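You operate a simulated robot arm through the tools that you are given. There is no shell and no other tool.

The job below is to be done with a simulated robot arm. You get a single attempt, and the scene is never put back.

Task
Drain the dripper rig's tube, rack its dripper and top up the tank.
Fine: close the blue handle first; the dripper goes in the free hole of the rack; drain by the purple lever; fill to between the tank's red lines by the green handle; all three end closed, nothing runs over; the other drippers stay.

It is judged by the outcome, as a careful person would: the job done as asked, and still so three seconds after it is handed in. It fails if anything else is knocked over, pushed out of place, dropped, spilled or broken.

Robot
A 6-joint arm with a fingered hand, fixed in place. Base frame: the origin is on the floor under the middle of its stand, x ahead of it, y to its left, z up; the work surface is at about z = 86. Units: cm, rad, N and s.
With the tool pointing down near the work surface it reaches from about 34 to 74 cm from the base axis. Its first joint turns from -2.007 to 2.007 rad. Payload 4 kg.
The TCP is the grasp point between the finger pads, 2.6 cm short of the fingertips. In the tool frame z runs along the fingers and y along their closing line. The gripper opens to 13.2 cm; its body begins 7.3 cm behind the TCP. The gripper is a hand of 4 fingers: y runs from the thumb to the fingers, the wrist lies at [0, 0, -23.9] in the tool frame, and closing takes about 1.5 s.
Orientation is that of the tool frame in the base frame, as a unit quaternion [x, y, z, w]. With the fingers straight down and closing along the base's y, the tool's x points along the base's -x, its y along +y and its z along -z.

Tools
- The arm moves only by the tool drive_tool. Its argument "deltas" is a list that holds one entry, the list of rows, each a list of 7 numbers: the shift along the tool's x, y, z in cm, then the turn, a rotation vector about the tool's x, y, z in rad, then the opening, from 0 (shut) to 1 (fully open). In form: [[[dx, dy, dz, wx, wy, wz, grip], ...]]. A call has 1 to 20 rows; each row is the pose to reach, as a shift and turn from the pose commanded when the call began, along the tool's axes at that moment. A row lasts 0.2 s, in which the tool goes at most 5 cm and 0.15 rad; a call with a longer step from one row to the next is refused whole, and so is a gripper value outside its range. Where a pose cannot be reached the arm comes as near as it can. A force on the tool above 40 N (or 10 N above the force at the start of the call, whichever is more), or a blocked arm, ends the call early, and 0.2 s more pass. Each finger travels about 15.3 cm/s and halts on what it meets, pressing with about 27 N; the grip force reading is that of the motor and also rises with nothing between the fingers. The clock runs only during rows and for 0.2 s after the last one: add rows that repeat a pose to give the fingers time. It gives the time, the measured TCP pose, the force on the tool (base axes), the opening and the grip force at its end, in the units of the frame above (readings bear some noise), with the torque about the TCP (base axes, N m) and any sound that the robot's microphone picked up.
- Cameras (640 x 400 px; columns grow to the right, rows downward): "scene" is fixed at [22.08, 49.94, 166.46]; the picture's right is [-0.12, 0.99, 0.00], its down [0.96, 0.12, -0.26] and it looks along [-0.26, -0.03, -0.97] (base axes); focal length 270 px, centre (320, 200). "wrist" rides on the gripper at [6.8, 0.2, -9.7] in the tool frame; the picture's right is [-0.03, 1.00, 0.00], its down [-0.82, -0.02, -0.58] and it looks along [-0.58, -0.01, 0.82] (tool axes); focal length 270 px, centre (320, 200). There is no depth. A picture from a camera that has moved, and an enlarged one, comes with that camera's place and axes in the base frame and with its lens.
- grab_frame(camera): a new picture of that camera. It takes no simulated time.
- lift_body(by): slides the trunk up (or, below 0, down) by that many cm; the arm rides with it, the base frame stays. It gives what a move gives, with no picture.
- hand_shape(shape): the hand has 4 fingers and takes this shape, open, in about a second: jaw (thumb against the fingers, like two jaws); tri (thumb and two fingers); tip (a fingertip pinch); poke (one finger out to press); point (the index stretched); flat (the hand flat); cup (the hand cupped); fist (a fist). The gripper value then closes the fingers along that shape, each until it touches; the sizes above hold for jaw. It gives what a move gives, with no picture.
- close_up(camera, box): a new picture of the part [left, top, right, bottom] of that camera's present view, enlarged. It takes no simulated time.
- close_job(): hands the job in; it is judged then, once.

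Nothing tells you positions but the pictures and the camera data. Unless the task says otherwise, let go and move clear before handing in.

The tools are called as a command line: name --argument value ..., lists and objects as JSON in quotes. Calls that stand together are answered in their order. drive_tool: Moves the arm, as the interface text tells. Its arguments: {"type":"object","properties":{"deltas":{"type":"array","items":{"type":"array","items":{"type":"array","items":{"type":"number"}}}}},"required":["deltas"]} The other tools are called the same way: lift_body (by) moves the trunk up or down; hand_shape (shape) gives the hand a shape; grab_frame (camera) takes a picture; close_up (camera, box) takes an enlarged picture of a part of a camera's view; close_job () hands the job in.

At the start:

```text
clock: 0.0
tool_pos: [1.04, 40.73, 127.31]
tool_rot: [0.0, 1.0, 0.0, 0.0]
contact_force: [-0.5, 0.3, 0.2]
wrist_torque: [0.02, -0.01, 0.02]
width: 13.21
grip_force: 0.0
shape: jaw
trunk travel left (down, up): [-90.0, 9.0]
```

scene: 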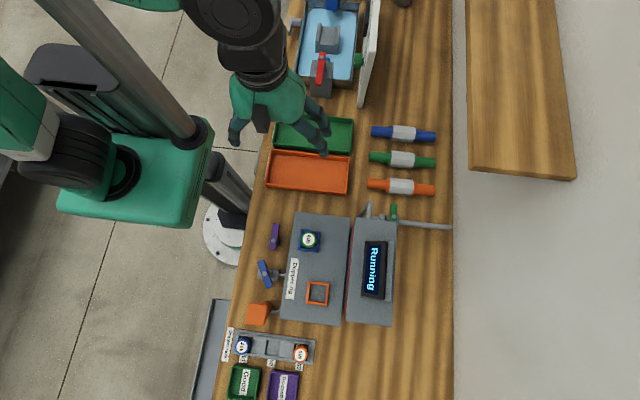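
wrist: 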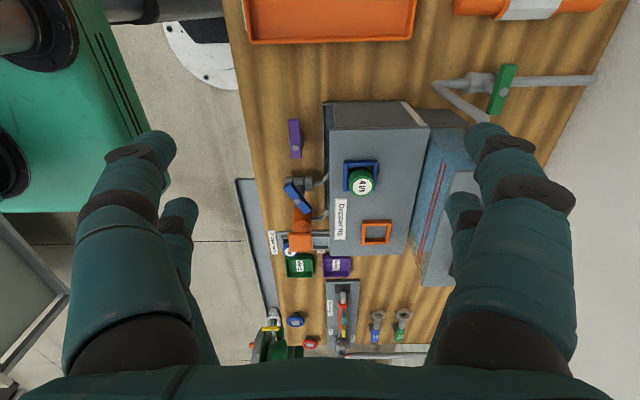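

I see a dripper rig to the right of the hand in the scene picture, with purple, blue and green handles, a tank with red lines behind it, and a rack near the bottom. I'll look closer before moving.

close_up --camera "scene" --box '[220, 190, 460, 340]'

close_up --camera "scene" --box '[200, 300, 360, 400]'

close_up --camera "wrist" --box '[240, 80, 480, 230]'

close_up --camera "wrist" --box '[240, 210, 480, 360]'

```text
2.67 times, centred on (340, 265) of scene
camera zoom: at [22.08, 49.94, 166.46], right [-0.12, 0.99, 0.0], down [0.96, 0.12, -0.26], along [-0.26, -0.03, -0.97], focal length 721 px, centre (267, 27)
```

zoom: 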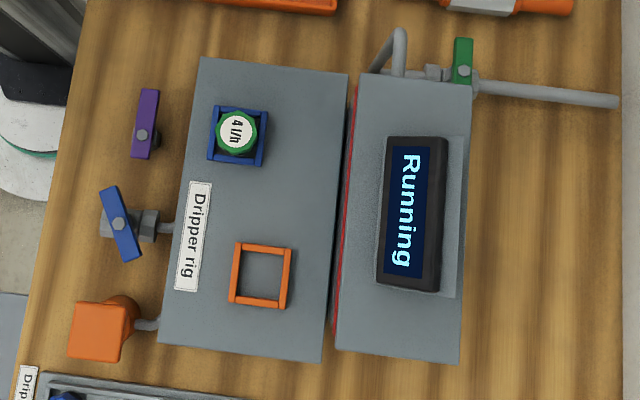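

```text
4.00 times, centred on (280, 350) of scene
camera zoom: at [22.08, 49.94, 166.46], right [-0.12, 0.99, 0.0], down [0.96, 0.12, -0.26], along [-0.26, -0.03, -0.97], focal length 1082 px, centre (480, -400)
```

zoom: 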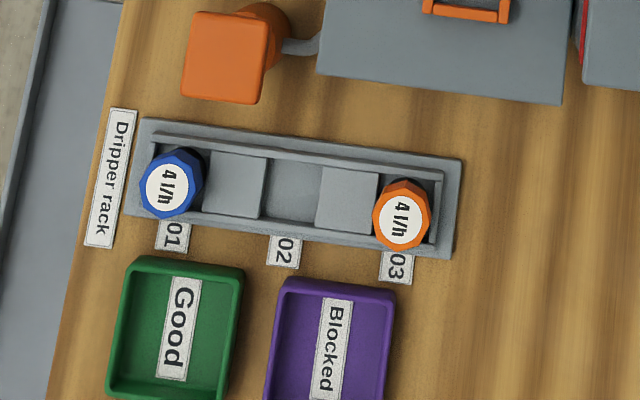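

```text
2.67 times, centred on (360, 155) of wrist
camera zoom: at [-5.71, 41.07, 137.02], right [0.03, 1.0, 0.0], down [0.82, -0.02, 0.58], along [0.58, -0.01, -0.82], focal length 721 px, centre (213, 320)
```

zoom: 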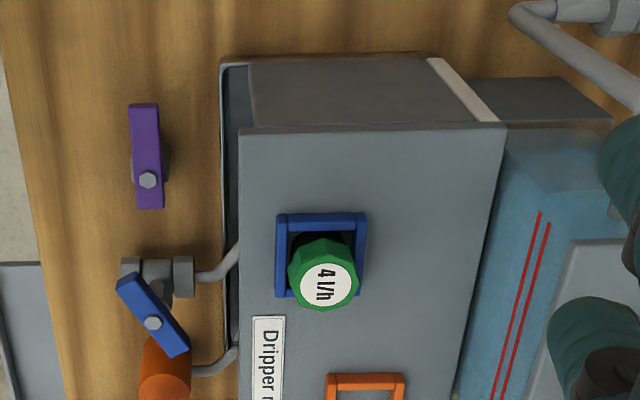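

```text
2.67 times, centred on (360, 285) of wrist
camera zoom: at [-5.71, 41.07, 137.02], right [0.03, 1.0, 0.0], down [0.82, -0.02, 0.58], along [0.58, -0.01, -0.82], focal length 721 px, centre (213, -27)
```

zoom: 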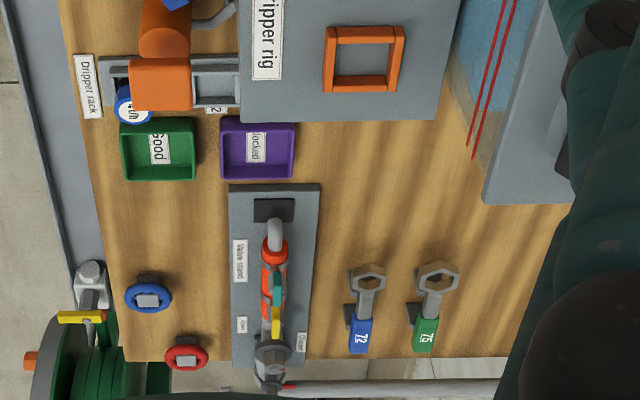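

The rig's green dripper sits in the blue holder at about (15, 46.7, 104.8). The purple lever pivot is near (15, 36, 91) and the blue pivot near (24, 36, 95), and hole 02 of the rack is the free one. I'll move the wrist camera closer to study the valves and tank.

drive_tool --deltas '[[[-2.3, -1.6, 2.5, 0, 0, 0, 1], [-4.6, -3.1, 5, 0, 0, 0, 1], [-7, -4.7, 7.3, 0, 0, 0, 1], [-7, -4.7, 7.3, 0, 0, 0, 1]]]'

grab_frame --camera "wrist"

grab_frame --camera "scene"

```text
clock: 1.0
tool_pos: [8.2, 35.95, 120.06]
tool_rot: [0.0, 1.0, 0.0, 0.0]
contact_force: [-0.5, -1.1, 0.1]
wrist_torque: [0.01, -0.01, 0.0]
width: 13.17
grip_force: 0.1
shape: jaw
trunk travel left (down, up): [-90.0, 9.0]
```

```text
taken
camera wrist: at [1.42, 36.16, 129.86], right [0.03, 1.0, 0.0], down [0.82, -0.02, 0.58], along [0.58, -0.01, -0.82], focal length 270 px, centre (320, 200)
```

wrist: 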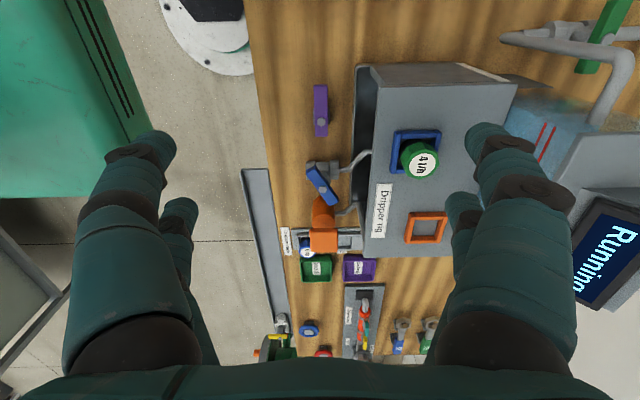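

```text
taken
```

scene: 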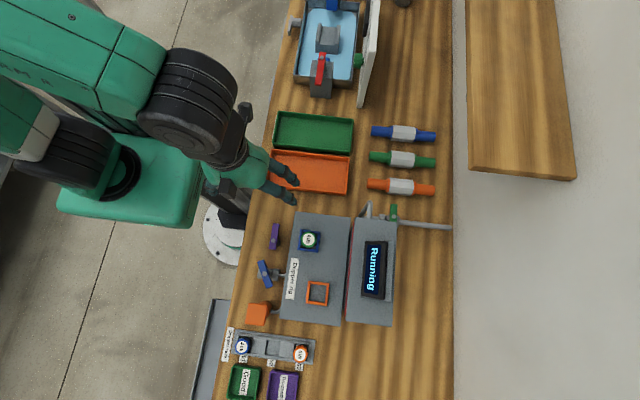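

The rig is in clearer view now. I'll zoom in on the valves, the dripper and the tank.

close_up --camera "wrist" --box '[270, 60, 430, 160]'

close_up --camera "wrist" --box '[270, 140, 430, 240]'

close_up --camera "wrist" --box '[360, 110, 460, 190]'

close_up --camera "wrist" --box '[480, 0, 640, 200]'

close_up --camera "wrist" --box '[270, 210, 390, 290]'

```text
4.00 times, centred on (350, 110) of wrist
camera zoom: at [1.42, 36.16, 129.86], right [0.03, 1.0, 0.0], down [0.82, -0.02, 0.58], along [0.58, -0.01, -0.82], focal length 1081 px, centre (200, 560)
```

zoom: 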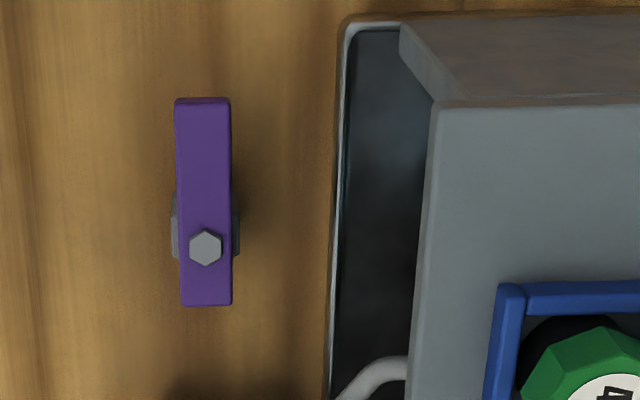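

```text
4.00 times, centred on (350, 190) of wrist
camera zoom: at [1.42, 36.16, 129.86], right [0.03, 1.0, 0.0], down [0.82, -0.02, 0.58], along [0.58, -0.01, -0.82], focal length 1081 px, centre (200, 240)
```

zoom: 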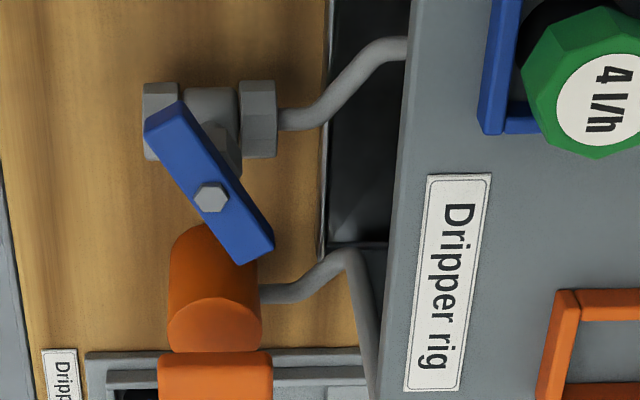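

```text
5.00 times, centred on (410, 150) of wrist
camera zoom: at [1.42, 36.16, 129.86], right [0.03, 1.0, 0.0], down [0.82, -0.02, 0.58], along [0.58, -0.01, -0.82], focal length 1351 px, centre (-130, 450)
```

zoom: 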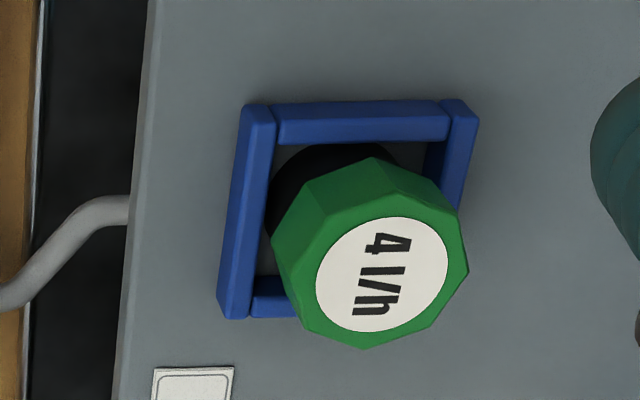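

```text
2.00 times, centred on (560, 100) of wrist
camera zoom: at [1.42, 36.16, 129.86], right [0.03, 1.0, 0.0], down [0.82, -0.02, 0.58], along [0.58, -0.01, -0.82], focal length 541 px, centre (-160, 400)
```

zoom: 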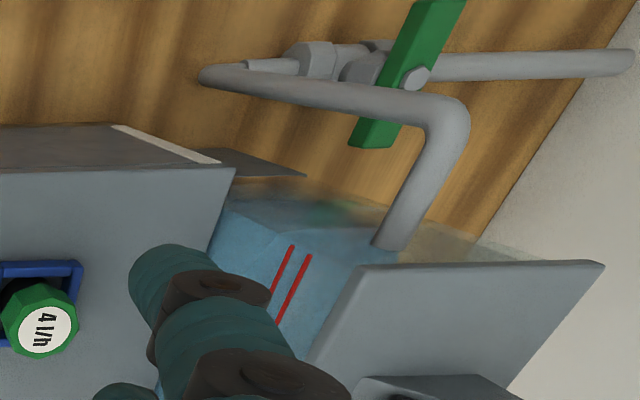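

```text
5.00 times, centred on (330, 250) of wrist
camera zoom: at [1.42, 36.16, 129.86], right [0.03, 1.0, 0.0], down [0.82, -0.02, 0.58], along [0.58, -0.01, -0.82], focal length 1351 px, centre (270, -50)
```

zoom: 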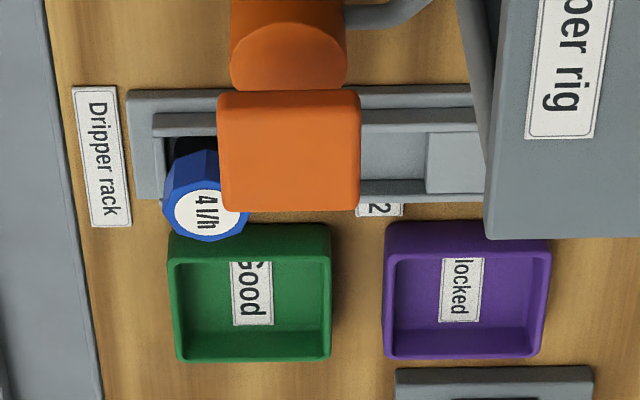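

The red lines look to be on the tank's side nearest the rig, at z of about 105.7 and 107, and the green pivot is near (5, 68, 95). I'll check the hand's geometry and the water level next.

close_up --camera "scene" --box '[200, 120, 320, 220]'

close_up --camera "scene" --box '[340, 190, 460, 270]'

close_up --camera "scene" --box '[240, 210, 360, 290]'

```text
4.00 times, centred on (260, 170) of scene
camera zoom: at [22.08, 49.94, 166.46], right [-0.12, 0.99, 0.0], down [0.96, 0.12, -0.26], along [-0.26, -0.03, -0.97], focal length 1082 px, centre (560, 320)
```

zoom: 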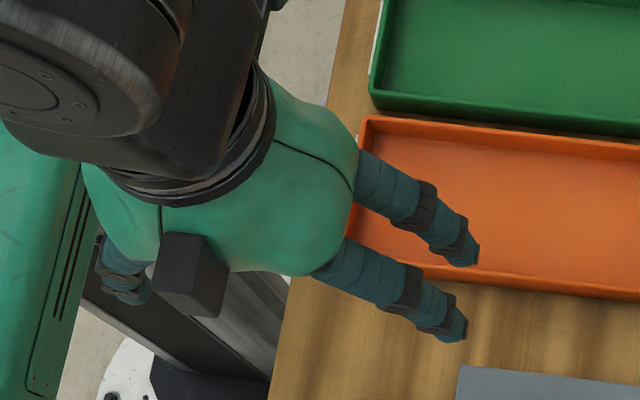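

```text
5.00 times, centred on (400, 230) of scene
camera zoom: at [22.08, 49.94, 166.46], right [-0.12, 0.99, 0.0], down [0.96, 0.12, -0.26], along [-0.26, -0.03, -0.97], focal length 1352 px, centre (-80, 50)
```

zoom: 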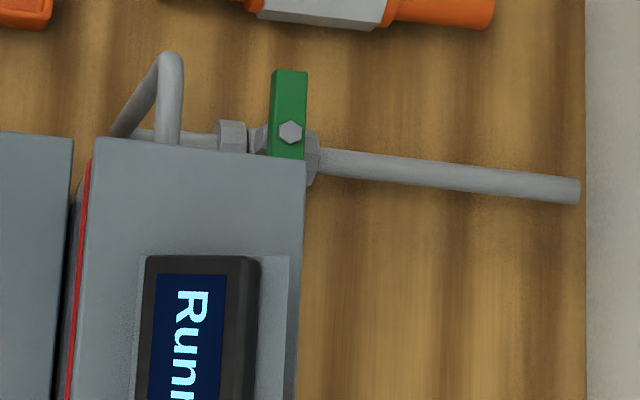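

```text
5.00 times, centred on (300, 250) of scene
camera zoom: at [22.08, 49.94, 166.46], right [-0.12, 0.99, 0.0], down [0.96, 0.12, -0.26], along [-0.26, -0.03, -0.97], focal length 1352 px, centre (420, -50)
```

zoom: 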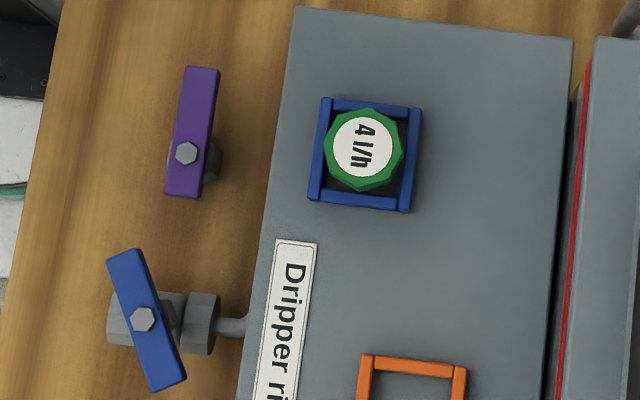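

The hand shows two digits on each side. I'll try the poke shape here, well above everything, to see where its finger sits.

hand_shape --shape "poke"

grab_frame --camera "wrist"

close_up --camera "scene" --box '[200, 120, 320, 220]'

```text
clock: 1.9
tool_pos: [8.17, 35.94, 120.21]
tool_rot: [0.001, 1.0, 0.0, 0.0]
contact_force: [-0.5, 1.3, 0.2]
wrist_torque: [0.04, -0.04, -0.01]
width: 0.0
grip_force: 0.1
shape: poke
trunk travel left (down, up): [-90.0, 9.0]
```

```text
taken
camera wrist: at [1.42, 36.16, 129.88], right [0.03, 1.0, 0.0], down [0.82, -0.02, 0.58], along [0.58, -0.01, -0.82], focal length 270 px, centre (320, 200)
```

wrist: 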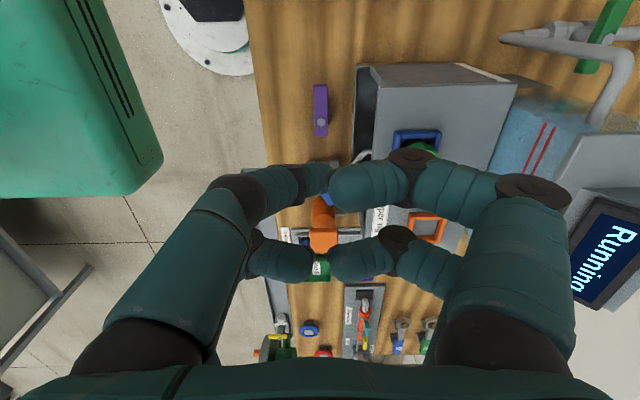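

```text
4.00 times, centred on (260, 170) of scene
camera zoom: at [22.08, 49.94, 166.46], right [-0.12, 0.99, 0.0], down [0.96, 0.12, -0.26], along [-0.26, -0.03, -0.97], focal length 1082 px, centre (560, 320)
```

zoom: 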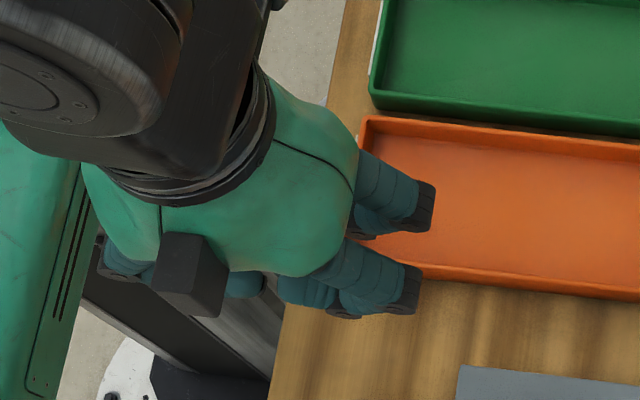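

In poke the digits curl in and the pointing finger is hard to see. I'll try the point shape for comparison.

hand_shape --shape "point"

grab_frame --camera "wrist"

close_up --camera "scene" --box '[200, 120, 320, 220]'

```text
clock: 2.8
tool_pos: [8.24, 35.93, 120.15]
tool_rot: [0.001, 1.0, 0.001, -0.001]
contact_force: [-0.2, -0.1, -0.2]
wrist_torque: [-0.01, 0.0, -0.01]
width: 0.01
grip_force: 0.0
shape: point
trunk travel left (down, up): [-90.0, 9.0]
```

```text
taken
camera wrist: at [1.42, 36.17, 129.88], right [0.03, 1.0, 0.0], down [0.82, -0.02, 0.58], along [0.58, -0.01, -0.82], focal length 270 px, centre (320, 200)
```

wrist: 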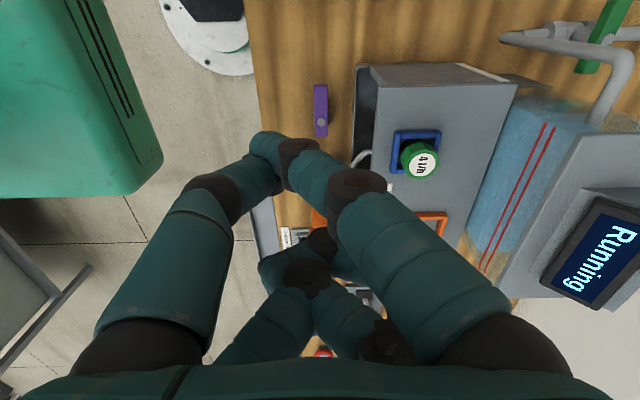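

```text
4.00 times, centred on (260, 170) of scene
camera zoom: at [22.08, 49.94, 166.46], right [-0.12, 0.99, 0.0], down [0.96, 0.12, -0.26], along [-0.26, -0.03, -0.97], focal length 1082 px, centre (560, 320)
```

zoom: 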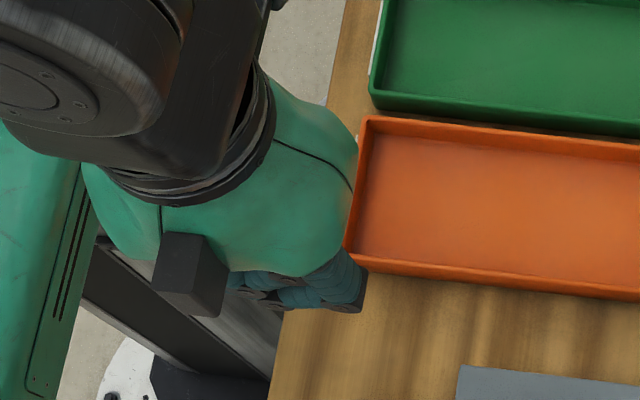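

The pointing finger runs diagonally across the hand here, and the tank lines are now unobstructed. I'll zoom in on the tank for the water level.

close_up --camera "wrist" --box '[440, 60, 640, 300]'

close_up --camera "wrist" --box '[240, 120, 440, 260]'

```text
1.67 times, centred on (540, 180) of wrist
camera zoom: at [1.42, 36.17, 129.88], right [0.03, 1.0, 0.0], down [0.82, -0.02, 0.58], along [0.58, -0.01, -0.82], focal length 450 px, centre (-47, 233)
```

zoom: 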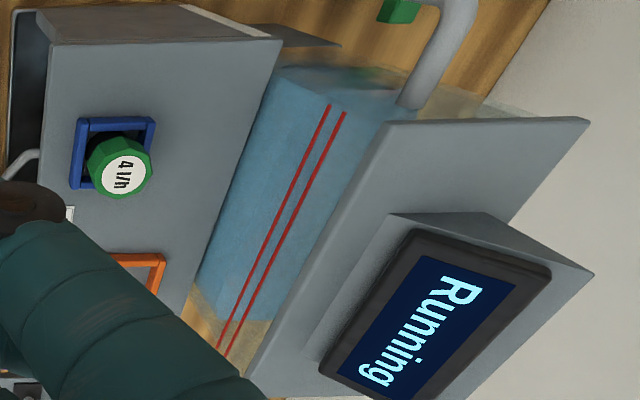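

```text
2.86 times, centred on (340, 190) of wrist
camera zoom: at [1.42, 36.17, 129.88], right [0.03, 1.0, 0.0], down [0.82, -0.02, 0.58], along [0.58, -0.01, -0.82], focal length 772 px, centre (263, 229)
```

zoom: 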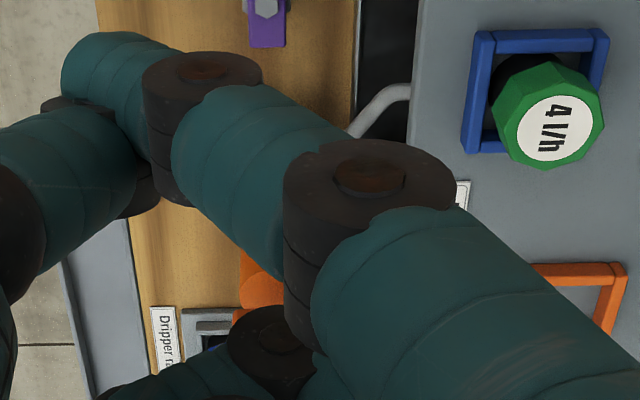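

I'll enlarge the tank region further to separate the water surface from the wall.

close_up --camera "wrist" --box '[520, 80, 640, 160]'

close_up --camera "wrist" --box '[440, 200, 560, 280]'

close_up --camera "scene" --box '[330, 195, 390, 245]'

```text
5.00 times, centred on (580, 120) of wrist
camera zoom: at [1.42, 36.17, 129.88], right [0.03, 1.0, 0.0], down [0.82, -0.02, 0.58], along [0.58, -0.01, -0.82], focal length 1351 px, centre (-980, 600)
```

zoom: 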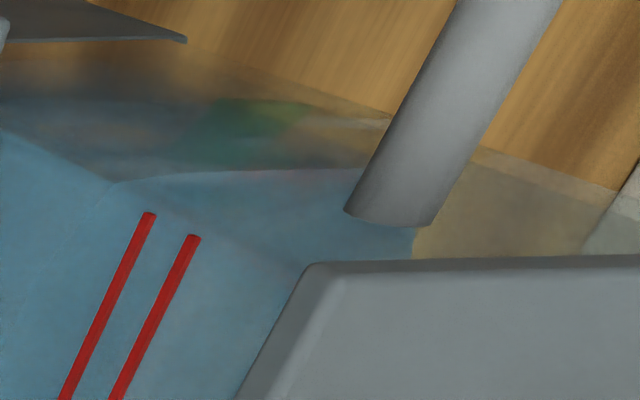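

```text
5.00 times, centred on (500, 240) of wrist
camera zoom: at [1.42, 36.17, 129.88], right [0.03, 1.0, 0.0], down [0.82, -0.02, 0.58], along [0.58, -0.01, -0.82], focal length 1351 px, centre (-580, 0)
```

zoom: 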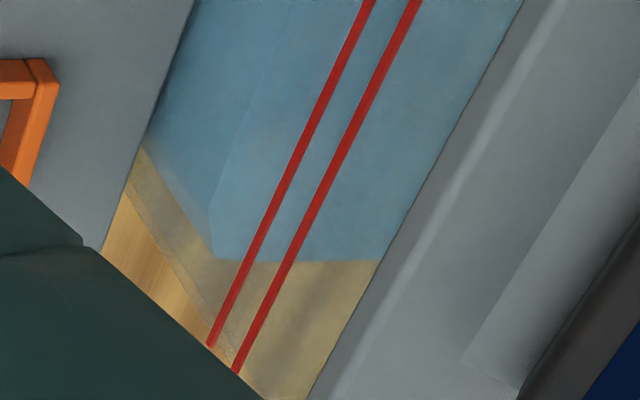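

```text
8.00 times, centred on (360, 220) of scene
camera zoom: at [22.08, 49.94, 166.46], right [-0.12, 0.99, 0.0], down [0.96, 0.12, -0.26], along [-0.26, -0.03, -0.97], focal length 2163 px, centre (0, 40)
```

zoom: 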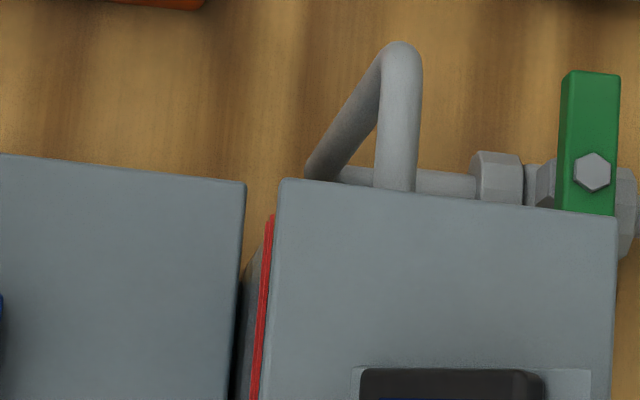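

The water stands at about z = 104.5, below the red lines at roughly 105.8 and 107. I'll check the tip pinch shape, which may suit the levers.

hand_shape --shape "tip"

grab_frame --camera "wrist"

close_up --camera "scene" --box '[200, 120, 320, 220]'

```text
clock: 3.7
tool_pos: [8.16, 36.0, 120.23]
tool_rot: [0.001, 1.0, 0.0, 0.0]
contact_force: [-1.5, 0.0, -0.5]
wrist_torque: [-0.01, 0.0, 0.01]
width: 13.2
grip_force: 0.0
shape: tip
trunk travel left (down, up): [-90.0, 9.0]
```

```text
taken
camera wrist: at [1.42, 36.17, 129.88], right [0.03, 1.0, 0.0], down [0.82, -0.02, 0.58], along [0.58, -0.01, -0.82], focal length 270 px, centre (320, 200)
```

wrist: 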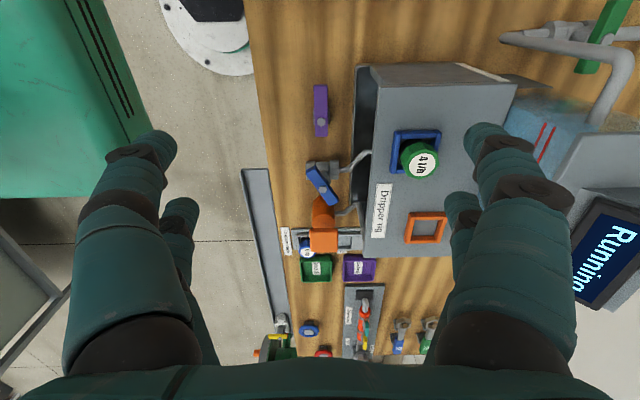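

```text
4.00 times, centred on (260, 170) of scene
camera zoom: at [22.08, 49.94, 166.46], right [-0.12, 0.99, 0.0], down [0.96, 0.12, -0.26], along [-0.26, -0.03, -0.97], focal length 1082 px, centre (560, 320)
```

zoom: 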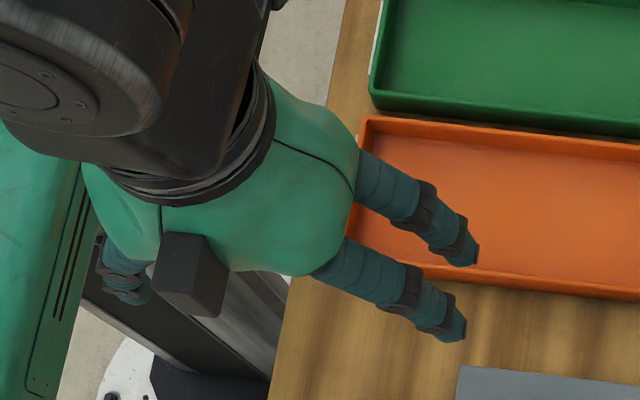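

Tip opens just like jaw. I'll close partway to see the finger geometry at a small opening.

drive_tool --deltas '[[[0, 0, 0, 0, 0, 0, 0.25], [0, 0, 0, 0, 0, 0, 0.25], [0, 0, 0, 0, 0, 0, 0.25], [0, 0, 0, 0, 0, 0, 0.25], [0, 0, 0, 0, 0, 0, 0.25], [0, 0, 0, 0, 0, 0, 0.25]]]'

grab_frame --camera "wrist"

close_up --camera "scene" --box '[200, 120, 320, 220]'

```text
clock: 5.1
tool_pos: [8.23, 35.94, 120.18]
tool_rot: [0.0, 1.0, -0.001, 0.0]
contact_force: [-0.5, 0.1, 1.2]
wrist_torque: [0.04, 0.0, -0.01]
width: 3.33
grip_force: 0.0
shape: tip
trunk travel left (down, up): [-90.0, 9.0]
```

```text
taken
camera wrist: at [1.42, 36.17, 129.88], right [0.03, 1.0, 0.0], down [0.82, -0.02, 0.58], along [0.58, -0.01, -0.82], focal length 270 px, centre (320, 200)
```

wrist: 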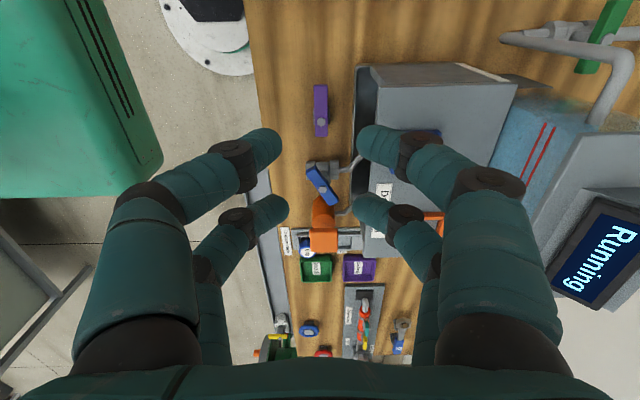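

```text
4.00 times, centred on (260, 170) of scene
camera zoom: at [22.08, 49.94, 166.46], right [-0.12, 0.99, 0.0], down [0.96, 0.12, -0.26], along [-0.26, -0.03, -0.97], focal length 1082 px, centre (560, 320)
```

zoom: 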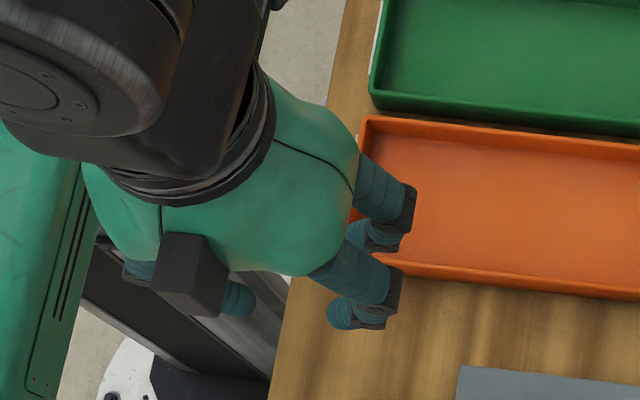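

In tip the fingers bow outward a lot, with knuckles near ±6 cm. I'll compare jaw at the same opening.

hand_shape --shape "jaw"

drive_tool --deltas '[[[0, 0, 0, 0, 0, 0, 0.25], [0, 0, 0, 0, 0, 0, 0.25], [0, 0, 0, 0, 0, 0, 0.25], [0, 0, 0, 0, 0, 0, 0.25], [0, 0, 0, 0, 0, 0, 0.25], [0, 0, 0, 0, 0, 0, 0.25]]]'

grab_frame --camera "wrist"

close_up --camera "scene" --box '[200, 120, 320, 220]'

```text
clock: 6.0
tool_pos: [8.23, 35.97, 120.26]
tool_rot: [0.0, 1.0, 0.0, 0.0]
contact_force: [0.3, -0.5, 0.1]
wrist_torque: [0.03, -0.02, 0.02]
width: 13.19
grip_force: 0.1
shape: jaw
trunk travel left (down, up): [-90.0, 9.0]
```

```text
clock: 7.4
tool_pos: [8.25, 36.0, 120.23]
tool_rot: [0.0, 1.0, -0.001, 0.0]
contact_force: [0.1, 1.4, -0.6]
wrist_torque: [0.0, 0.02, 0.02]
width: 3.33
grip_force: 0.0
shape: jaw
trunk travel left (down, up): [-90.0, 9.0]
```

```text
taken
camera wrist: at [1.42, 36.17, 129.88], right [0.03, 1.0, 0.0], down [0.82, -0.02, 0.58], along [0.58, -0.01, -0.82], focal length 270 px, centre (320, 200)
```

wrist: 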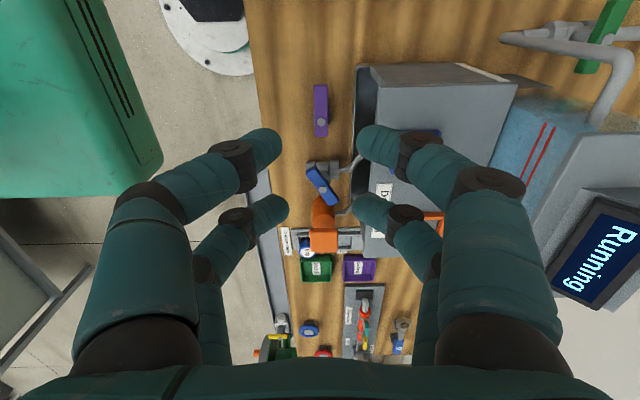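

```text
4.00 times, centred on (260, 170) of scene
camera zoom: at [22.08, 49.94, 166.46], right [-0.12, 0.99, 0.0], down [0.96, 0.12, -0.26], along [-0.26, -0.03, -0.97], focal length 1082 px, centre (560, 320)
```

zoom: 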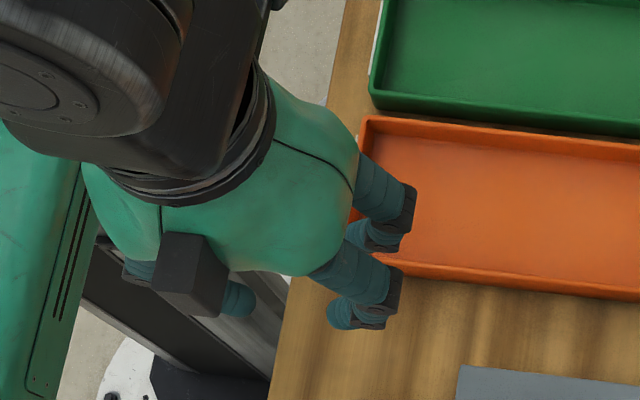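

Jaw and tip close alike, with two pairs of digits 3.6 cm apart and knuckles bowed out to about ±6 cm. That is tight next to the rig's wall at y of about 41–42, so I'll look at flat as an alternative.

hand_shape --shape "flat"

grab_frame --camera "wrist"

close_up --camera "scene" --box '[200, 120, 320, 220]'

```text
clock: 8.3
tool_pos: [8.16, 36.04, 120.27]
tool_rot: [0.0, 1.0, 0.0, 0.0]
contact_force: [-0.3, 0.8, -0.3]
wrist_torque: [0.03, -0.01, -0.01]
width: 0.0
grip_force: 0.1
shape: flat
trunk travel left (down, up): [-90.0, 9.0]
```

```text
taken
camera wrist: at [1.42, 36.17, 129.88], right [0.03, 1.0, 0.0], down [0.82, -0.02, 0.58], along [0.58, -0.01, -0.82], focal length 270 px, centre (320, 200)
```

wrist: 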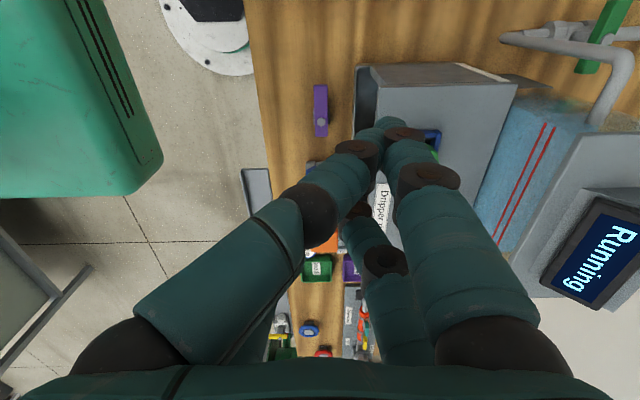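

```text
4.00 times, centred on (260, 170) of scene
camera zoom: at [22.08, 49.94, 166.46], right [-0.12, 0.99, 0.0], down [0.96, 0.12, -0.26], along [-0.26, -0.03, -0.97], focal length 1082 px, centre (560, 320)
```

zoom: 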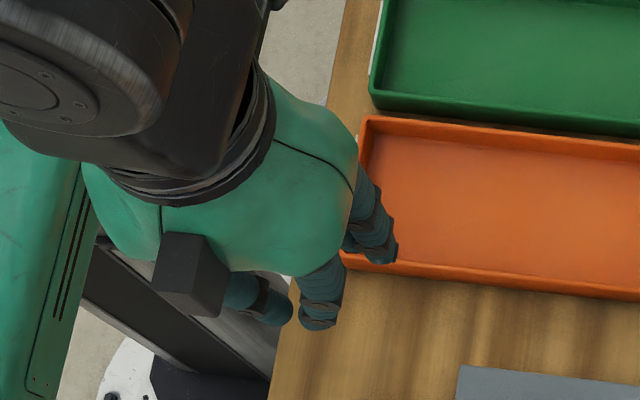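

Flat gives straight fingers on the +y side reaching about 5 cm below the TCP, which works as a pushing pin. Before pushing anything I want a low side view of the levers, so I'll return to jaw and tilt the camera.

hand_shape --shape "jaw"

drive_tool --deltas '[[[0.6, -0.4, 4, 0, -0.1, 0, 1], [1.3, -0.8, 8, 0, -0.2, 0, 1], [1.9, -1.2, 12, 0, -0.3, 0, 1], [2.6, -1.6, 16, 0, -0.4, 0, 1], [3.2, -2, 20, 0, -0.5, 0, 1], [3.2, -2, 20, 0, -0.5, 0, 1]]]'

grab_frame --camera "wrist"

grab_frame --camera "scene"

```text
clock: 9.2
tool_pos: [8.27, 35.99, 120.09]
tool_rot: [0.0, 1.0, 0.0, 0.0]
contact_force: [-0.7, 0.4, 0.6]
wrist_torque: [0.02, -0.01, 0.02]
width: 13.21
grip_force: 0.1
shape: jaw
trunk travel left (down, up): [-90.0, 9.0]
```

```text
clock: 10.5
tool_pos: [5.88, 34.03, 100.54]
tool_rot: [0.018, 0.967, -0.002, 0.254]
contact_force: [10.5, -4.7, 34.5]
wrist_torque: [3.57, -0.7, -1.24]
width: 13.17
grip_force: 0.0
shape: jaw
trunk travel left (down, up): [-90.0, 9.0]
stopped in row 6: the force on the tool passed its limit at 52 N (the readings are from after the stop); the commanded pose is now the measured one
```

```text
taken
camera wrist: at [-4.65, 34.55, 105.7], right [0.06, 1.0, 0.02], down [0.42, -0.04, 0.9], along [0.9, -0.04, -0.43], focal length 270 px, centre (320, 200)
```

wrist: 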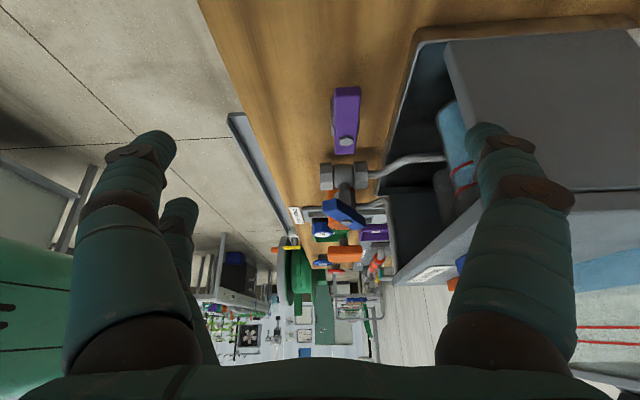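

```text
taken
```

scene: 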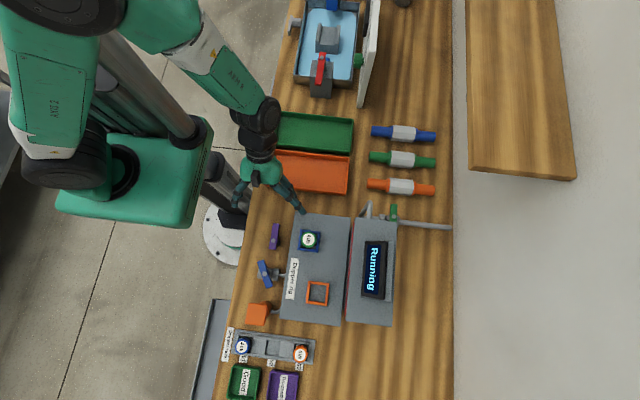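

The open +y fingers touched the rig's near wall, so I'm backing off straight away and will then check that nothing shifted.

drive_tool --deltas '[[[1.5, -0.5, -2.5, 0, 0, 0, 1], [2.95, -1, -5.0, 0, 0, 0, 1], [2.95, -1, -5.0, 0, 0, 0, 1]]]'

grab_frame --camera "wrist"

close_up --camera "scene" --box '[220, 190, 460, 340]'

```text
clock: 11.5
tool_pos: [6.56, 34.31, 102.18]
tool_rot: [0.054, 0.965, -0.026, 0.255]
contact_force: [-0.2, -0.2, 4.1]
wrist_torque: [0.37, -0.1, 0.01]
width: 13.21
grip_force: 0.1
shape: jaw
out of reach, approached as far as the arm can: row 1, 2, 3
trunk travel left (down, up): [-90.0, 9.0]
stopped in row 3: the arm was blocked; the commanded pose is now the measured one
```

```text
taken
camera wrist: at [-4.08, 35.8, 107.32], right [0.14, 0.99, -0.01], down [0.42, -0.05, 0.91], along [0.9, -0.13, -0.42], focal length 270 px, centre (320, 200)
```

wrist: 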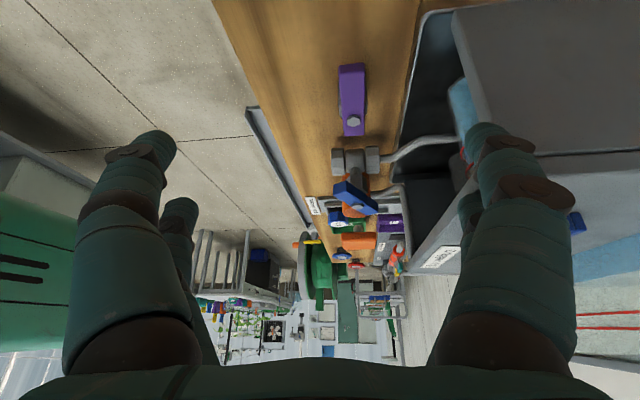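

```text
2.67 times, centred on (340, 265) of scene
camera zoom: at [22.08, 49.94, 166.46], right [-0.12, 0.99, 0.0], down [0.96, 0.12, -0.26], along [-0.26, -0.03, -0.97], focal length 721 px, centre (267, 27)
```

zoom: 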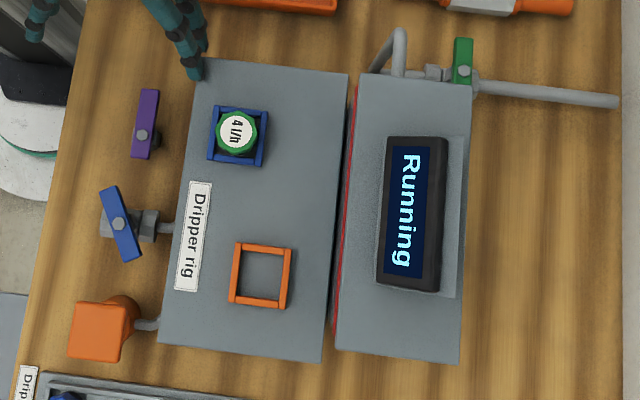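

The rig hasn't moved: its corner is at the same pixels as before. The arm is at its inner reach limit, so I'll raise and straighten the hand.

drive_tool --deltas '[[[-1.0, 0, -1.8, 0, 0.06, 0, 1], [-2.0, 0, -3.6, 0, 0.15, 0, 1], [-3.0, 0, -5.4, 0, 0.25, 0, 1], [-4.0, 0, -7.2, 0, 0.35, 0, 1], [-5.0, 0, -9, 0, 0.45, 0, 1], [-5, 0, -9, 0, 0.5, 0, 1]]]'

grab_frame --camera "scene"

```text
clock: 12.9
tool_pos: [6.3, 34.51, 112.49]
tool_rot: [0.057, 0.998, -0.012, 0.007]
contact_force: [0.3, -0.5, 0.4]
wrist_torque: [0.01, 0.01, 0.03]
width: 13.2
grip_force: 0.0
shape: jaw
trunk travel left (down, up): [-90.0, 9.0]
```

```text
taken
```

scene: 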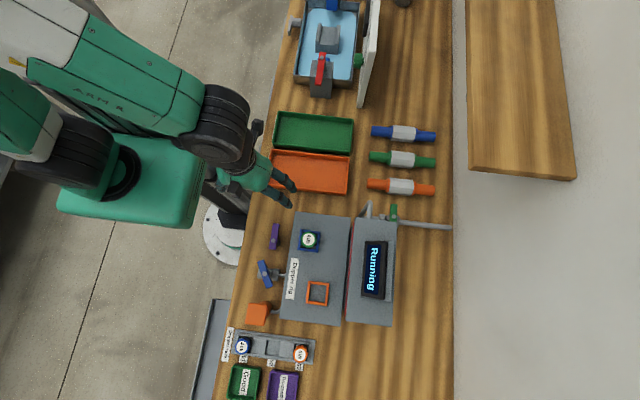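

The hand is clear at z = 112 and the rig is undisturbed. I'll square the hand up, take the flat shape and move over the -y side of the blue lever to measure the finger geometry there.

drive_tool --deltas '[[[0, 0, 0, -0.024, 0.014, -0.114, 1], [0, 0, 0, -0.024, 0.014, -0.114, 1]]]'

hand_shape --shape "flat"

drive_tool --deltas '[[[-4, -1.5, 0, 0, 0, 0, 1], [-8, -3, 0, 0, 0, 0, 1], [-12, -4.5, 0, 0, 0, 0, 1], [-14.7, -5.5, 2, 0, 0, 0, 1], [-14.7, -5.5, 4, 0, 0, 0, 1], [-14.7, -5.5, 4, 0, 0, 0, 1]]]'

grab_frame --camera "wrist"

grab_frame --camera "scene"

```text
clock: 13.5
tool_pos: [6.25, 34.47, 112.49]
tool_rot: [-0.002, 1.0, 0.0, 0.001]
contact_force: [-0.4, 0.6, -0.3]
wrist_torque: [0.0, 0.01, 0.01]
width: 13.24
grip_force: 0.1
shape: jaw
trunk travel left (down, up): [-90.0, 9.0]
```

```text
clock: 14.4
tool_pos: [6.39, 34.47, 112.7]
tool_rot: [0.0, 1.0, 0.0, 0.002]
contact_force: [-0.6, 0.6, 0.5]
wrist_torque: [0.0, 0.0, 0.0]
width: 0.04
grip_force: 0.1
shape: flat
trunk travel left (down, up): [-90.0, 9.0]
```

```text
clock: 15.8
tool_pos: [21.2, 28.91, 108.68]
tool_rot: [0.0, 1.0, -0.001, 0.002]
contact_force: [-0.2, -0.6, 0.1]
wrist_torque: [0.04, 0.0, 0.0]
width: 0.01
grip_force: 0.0
shape: flat
trunk travel left (down, up): [-90.0, 9.0]
```

```text
taken
camera wrist: at [14.35, 29.04, 118.27], right [0.02, 1.0, 0.0], down [0.81, -0.02, 0.58], along [0.58, -0.01, -0.81], focal length 270 px, centre (320, 200)
```

wrist: 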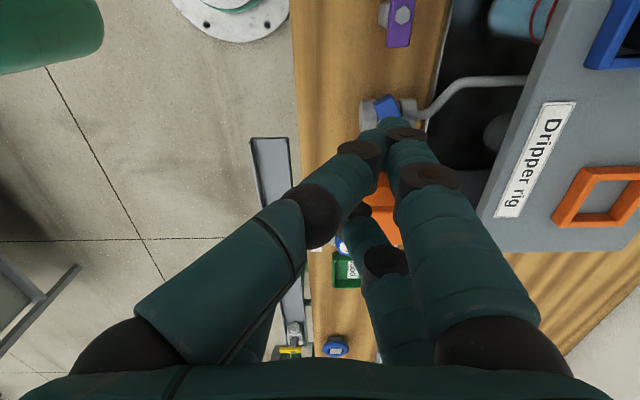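

```text
taken
```

scene: 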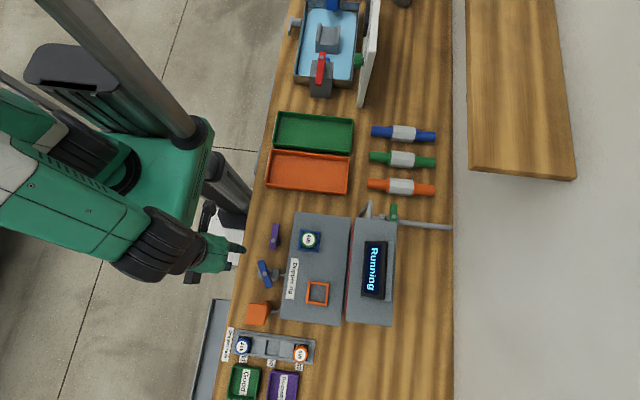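

The flat hand is hovering off the bench's edge beside the blue lever. I'll zoom in on the fingertips and the levers from both cameras.

close_up --camera "scene" --box '[180, 210, 300, 310]'

close_up --camera "wrist" --box '[300, 60, 460, 180]'

close_up --camera "wrist" --box '[340, 0, 560, 120]'

```text
4.00 times, centred on (240, 260) of scene
camera zoom: at [22.08, 49.94, 166.46], right [-0.12, 0.99, 0.0], down [0.96, 0.12, -0.26], along [-0.26, -0.03, -0.97], focal length 1082 px, centre (640, -40)
```

zoom: 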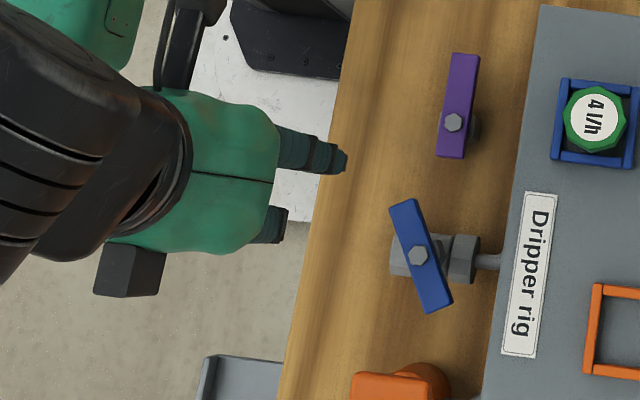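

```text
3.33 times, centred on (380, 120) of wrist
camera zoom: at [14.35, 29.04, 118.27], right [0.02, 1.0, 0.0], down [0.81, -0.02, 0.58], along [0.58, -0.01, -0.81], focal length 901 px, centre (120, 467)
```

zoom: 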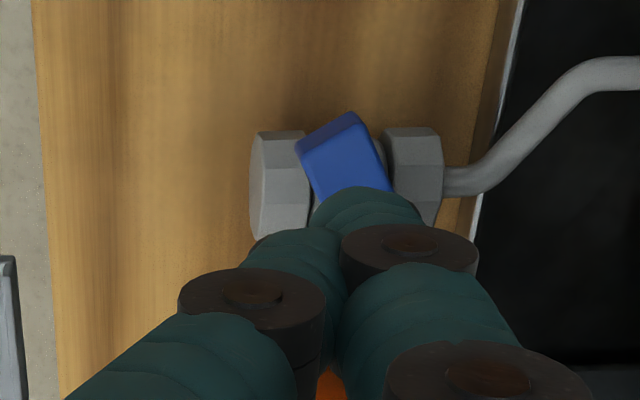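

```text
2.91 times, centred on (450, 60) of wrist
camera zoom: at [14.35, 29.04, 118.27], right [0.02, 1.0, 0.0], down [0.81, -0.02, 0.58], along [0.58, -0.01, -0.81], focal length 786 px, centre (-58, 607)
```

zoom: 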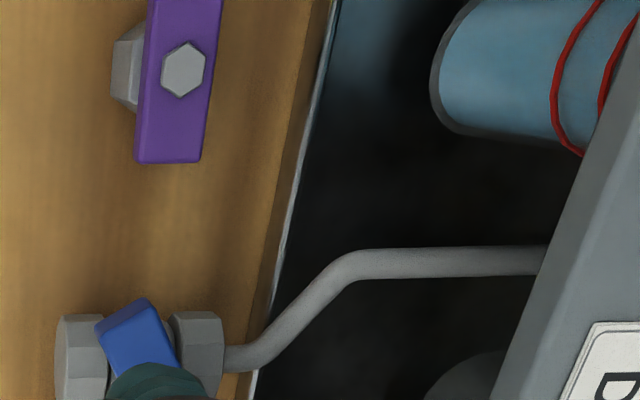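

The front finger's tip is about 5.2 cm below the TCP and offset roughly (-2, +3.7) in base x, y. The blue handle sits about 30° off the across-the-pipe direction, so I'll lower beside its -x end on the -y side.

drive_tool --deltas '[[[-1, -0.5, 3, 0, 0, 0, 1], [-2, -0.9, 6, 0, 0, 0, 1], [-2, -0.9, 9, 0, 0, 0, 1], [-2, -0.9, 10.8, 0, 0, 0, 1], [-2, -0.9, 10.8, 0, 0, 0, 1]]]'

close_up --camera "scene" --box '[180, 210, 300, 310]'

close_up --camera "wrist" --box '[300, 60, 460, 180]'

```text
clock: 17.0
tool_pos: [23.08, 28.29, 97.66]
tool_rot: [0.0, 1.0, 0.001, 0.003]
contact_force: [0.0, 0.0, 0.3]
wrist_torque: [0.0, 0.02, 0.0]
width: 0.01
grip_force: 0.1
shape: flat
trunk travel left (down, up): [-90.0, 9.0]
```

```text
4.00 times, centred on (240, 260) of scene
camera zoom: at [22.08, 49.94, 166.46], right [-0.12, 0.99, 0.0], down [0.96, 0.12, -0.26], along [-0.26, -0.03, -0.97], focal length 1082 px, centre (640, -40)
```

zoom: 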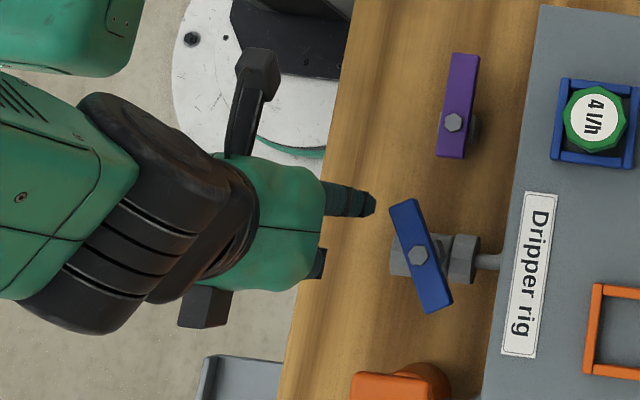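

```text
3.33 times, centred on (380, 120) of wrist
camera zoom: at [16.36, 28.43, 107.41], right [0.03, 1.0, 0.0], down [0.81, -0.02, 0.58], along [0.58, -0.01, -0.81], focal length 901 px, centre (120, 467)
```

zoom: 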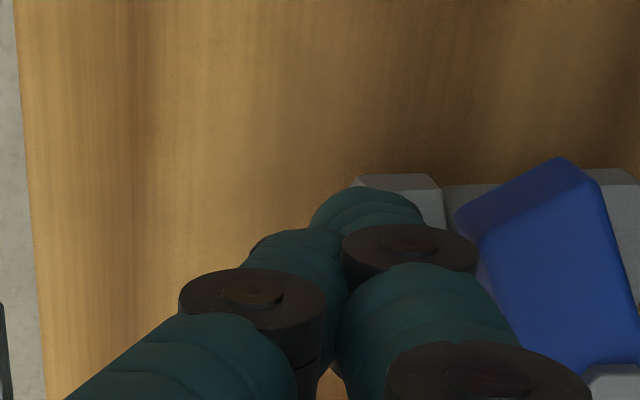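

The fingertip sits just off the handle's -x end corner. I'll push gently toward +y in small steps and look before finishing.

drive_tool --deltas '[[[0, 0.4, 0, 0, 0, 0, 1], [0, 0.8, 0, 0, 0, 0, 1], [0, 1.2, 0, 0, 0, 0, 1], [0, 1.6, 0, 0, 0, 0, 1], [0, 1.9, 0, 0, 0, 0, 1]]]'

close_up --camera "scene" --box '[180, 210, 300, 310]'

```text
clock: 18.2
tool_pos: [23.12, 30.05, 97.77]
tool_rot: [-0.001, 1.0, 0.0, 0.002]
contact_force: [0.0, -2.5, -0.6]
wrist_torque: [-0.04, 0.0, 0.06]
width: 0.01
grip_force: 0.0
shape: flat
trunk travel left (down, up): [-90.0, 9.0]
```

```text
4.00 times, centred on (240, 260) of scene
camera zoom: at [22.08, 49.94, 166.46], right [-0.12, 0.99, 0.0], down [0.96, 0.12, -0.26], along [-0.26, -0.03, -0.97], focal length 1082 px, centre (640, -40)
```

zoom: 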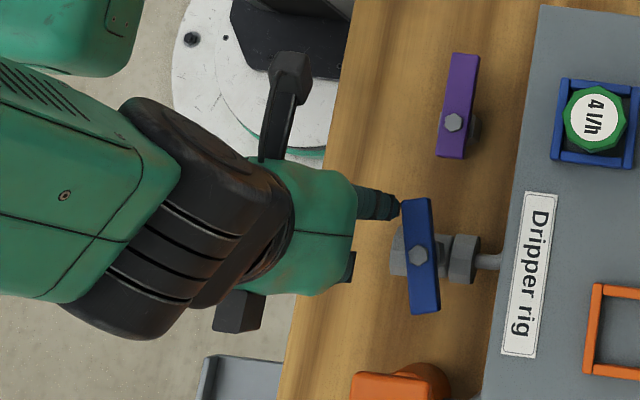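

It's turning easily at about 2.5 N, with roughly 14° to go. I'll continue in finer steps.

drive_tool --deltas '[[[0, 0.25, 0, 0, 0, 0, 1], [0, 0.5, 0, 0, 0, 0, 1], [0, 0.7, 0, 0, 0, 0, 1], [0, 0.7, 0, 0, 0, 0, 1]]]'

close_up --camera "scene" --box '[180, 210, 300, 310]'

grab_frame --camera "scene"

```text
clock: 19.2
tool_pos: [23.19, 30.83, 97.7]
tool_rot: [0.0, 1.0, 0.0, 0.002]
contact_force: [-0.6, -1.9, 0.1]
wrist_torque: [-0.09, -0.01, 0.02]
width: 0.0
grip_force: 0.1
shape: flat
trunk travel left (down, up): [-90.0, 9.0]
```

```text
4.00 times, centred on (240, 260) of scene
camera zoom: at [22.08, 49.94, 166.46], right [-0.12, 0.99, 0.0], down [0.96, 0.12, -0.26], along [-0.26, -0.03, -0.97], focal length 1082 px, centre (640, -40)
```

zoom: 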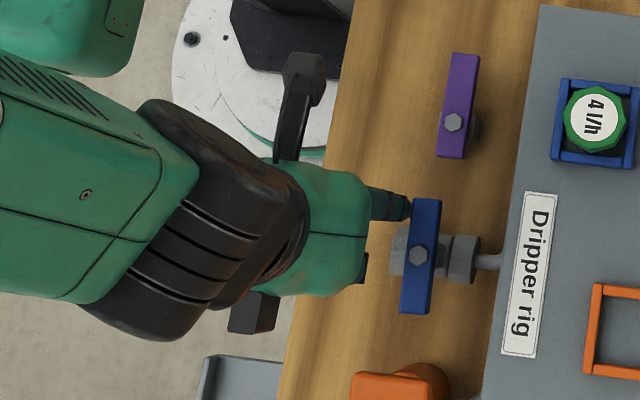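

```text
taken
```

scene: 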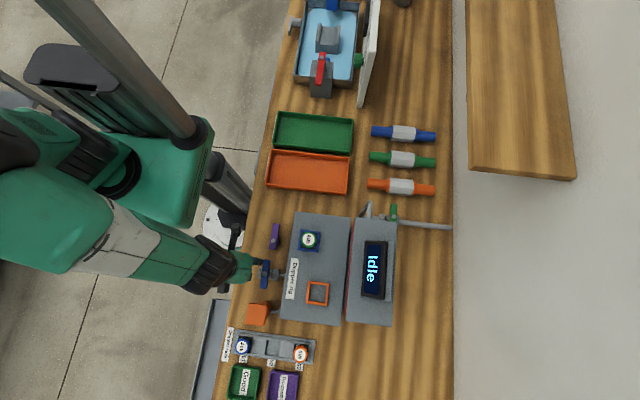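

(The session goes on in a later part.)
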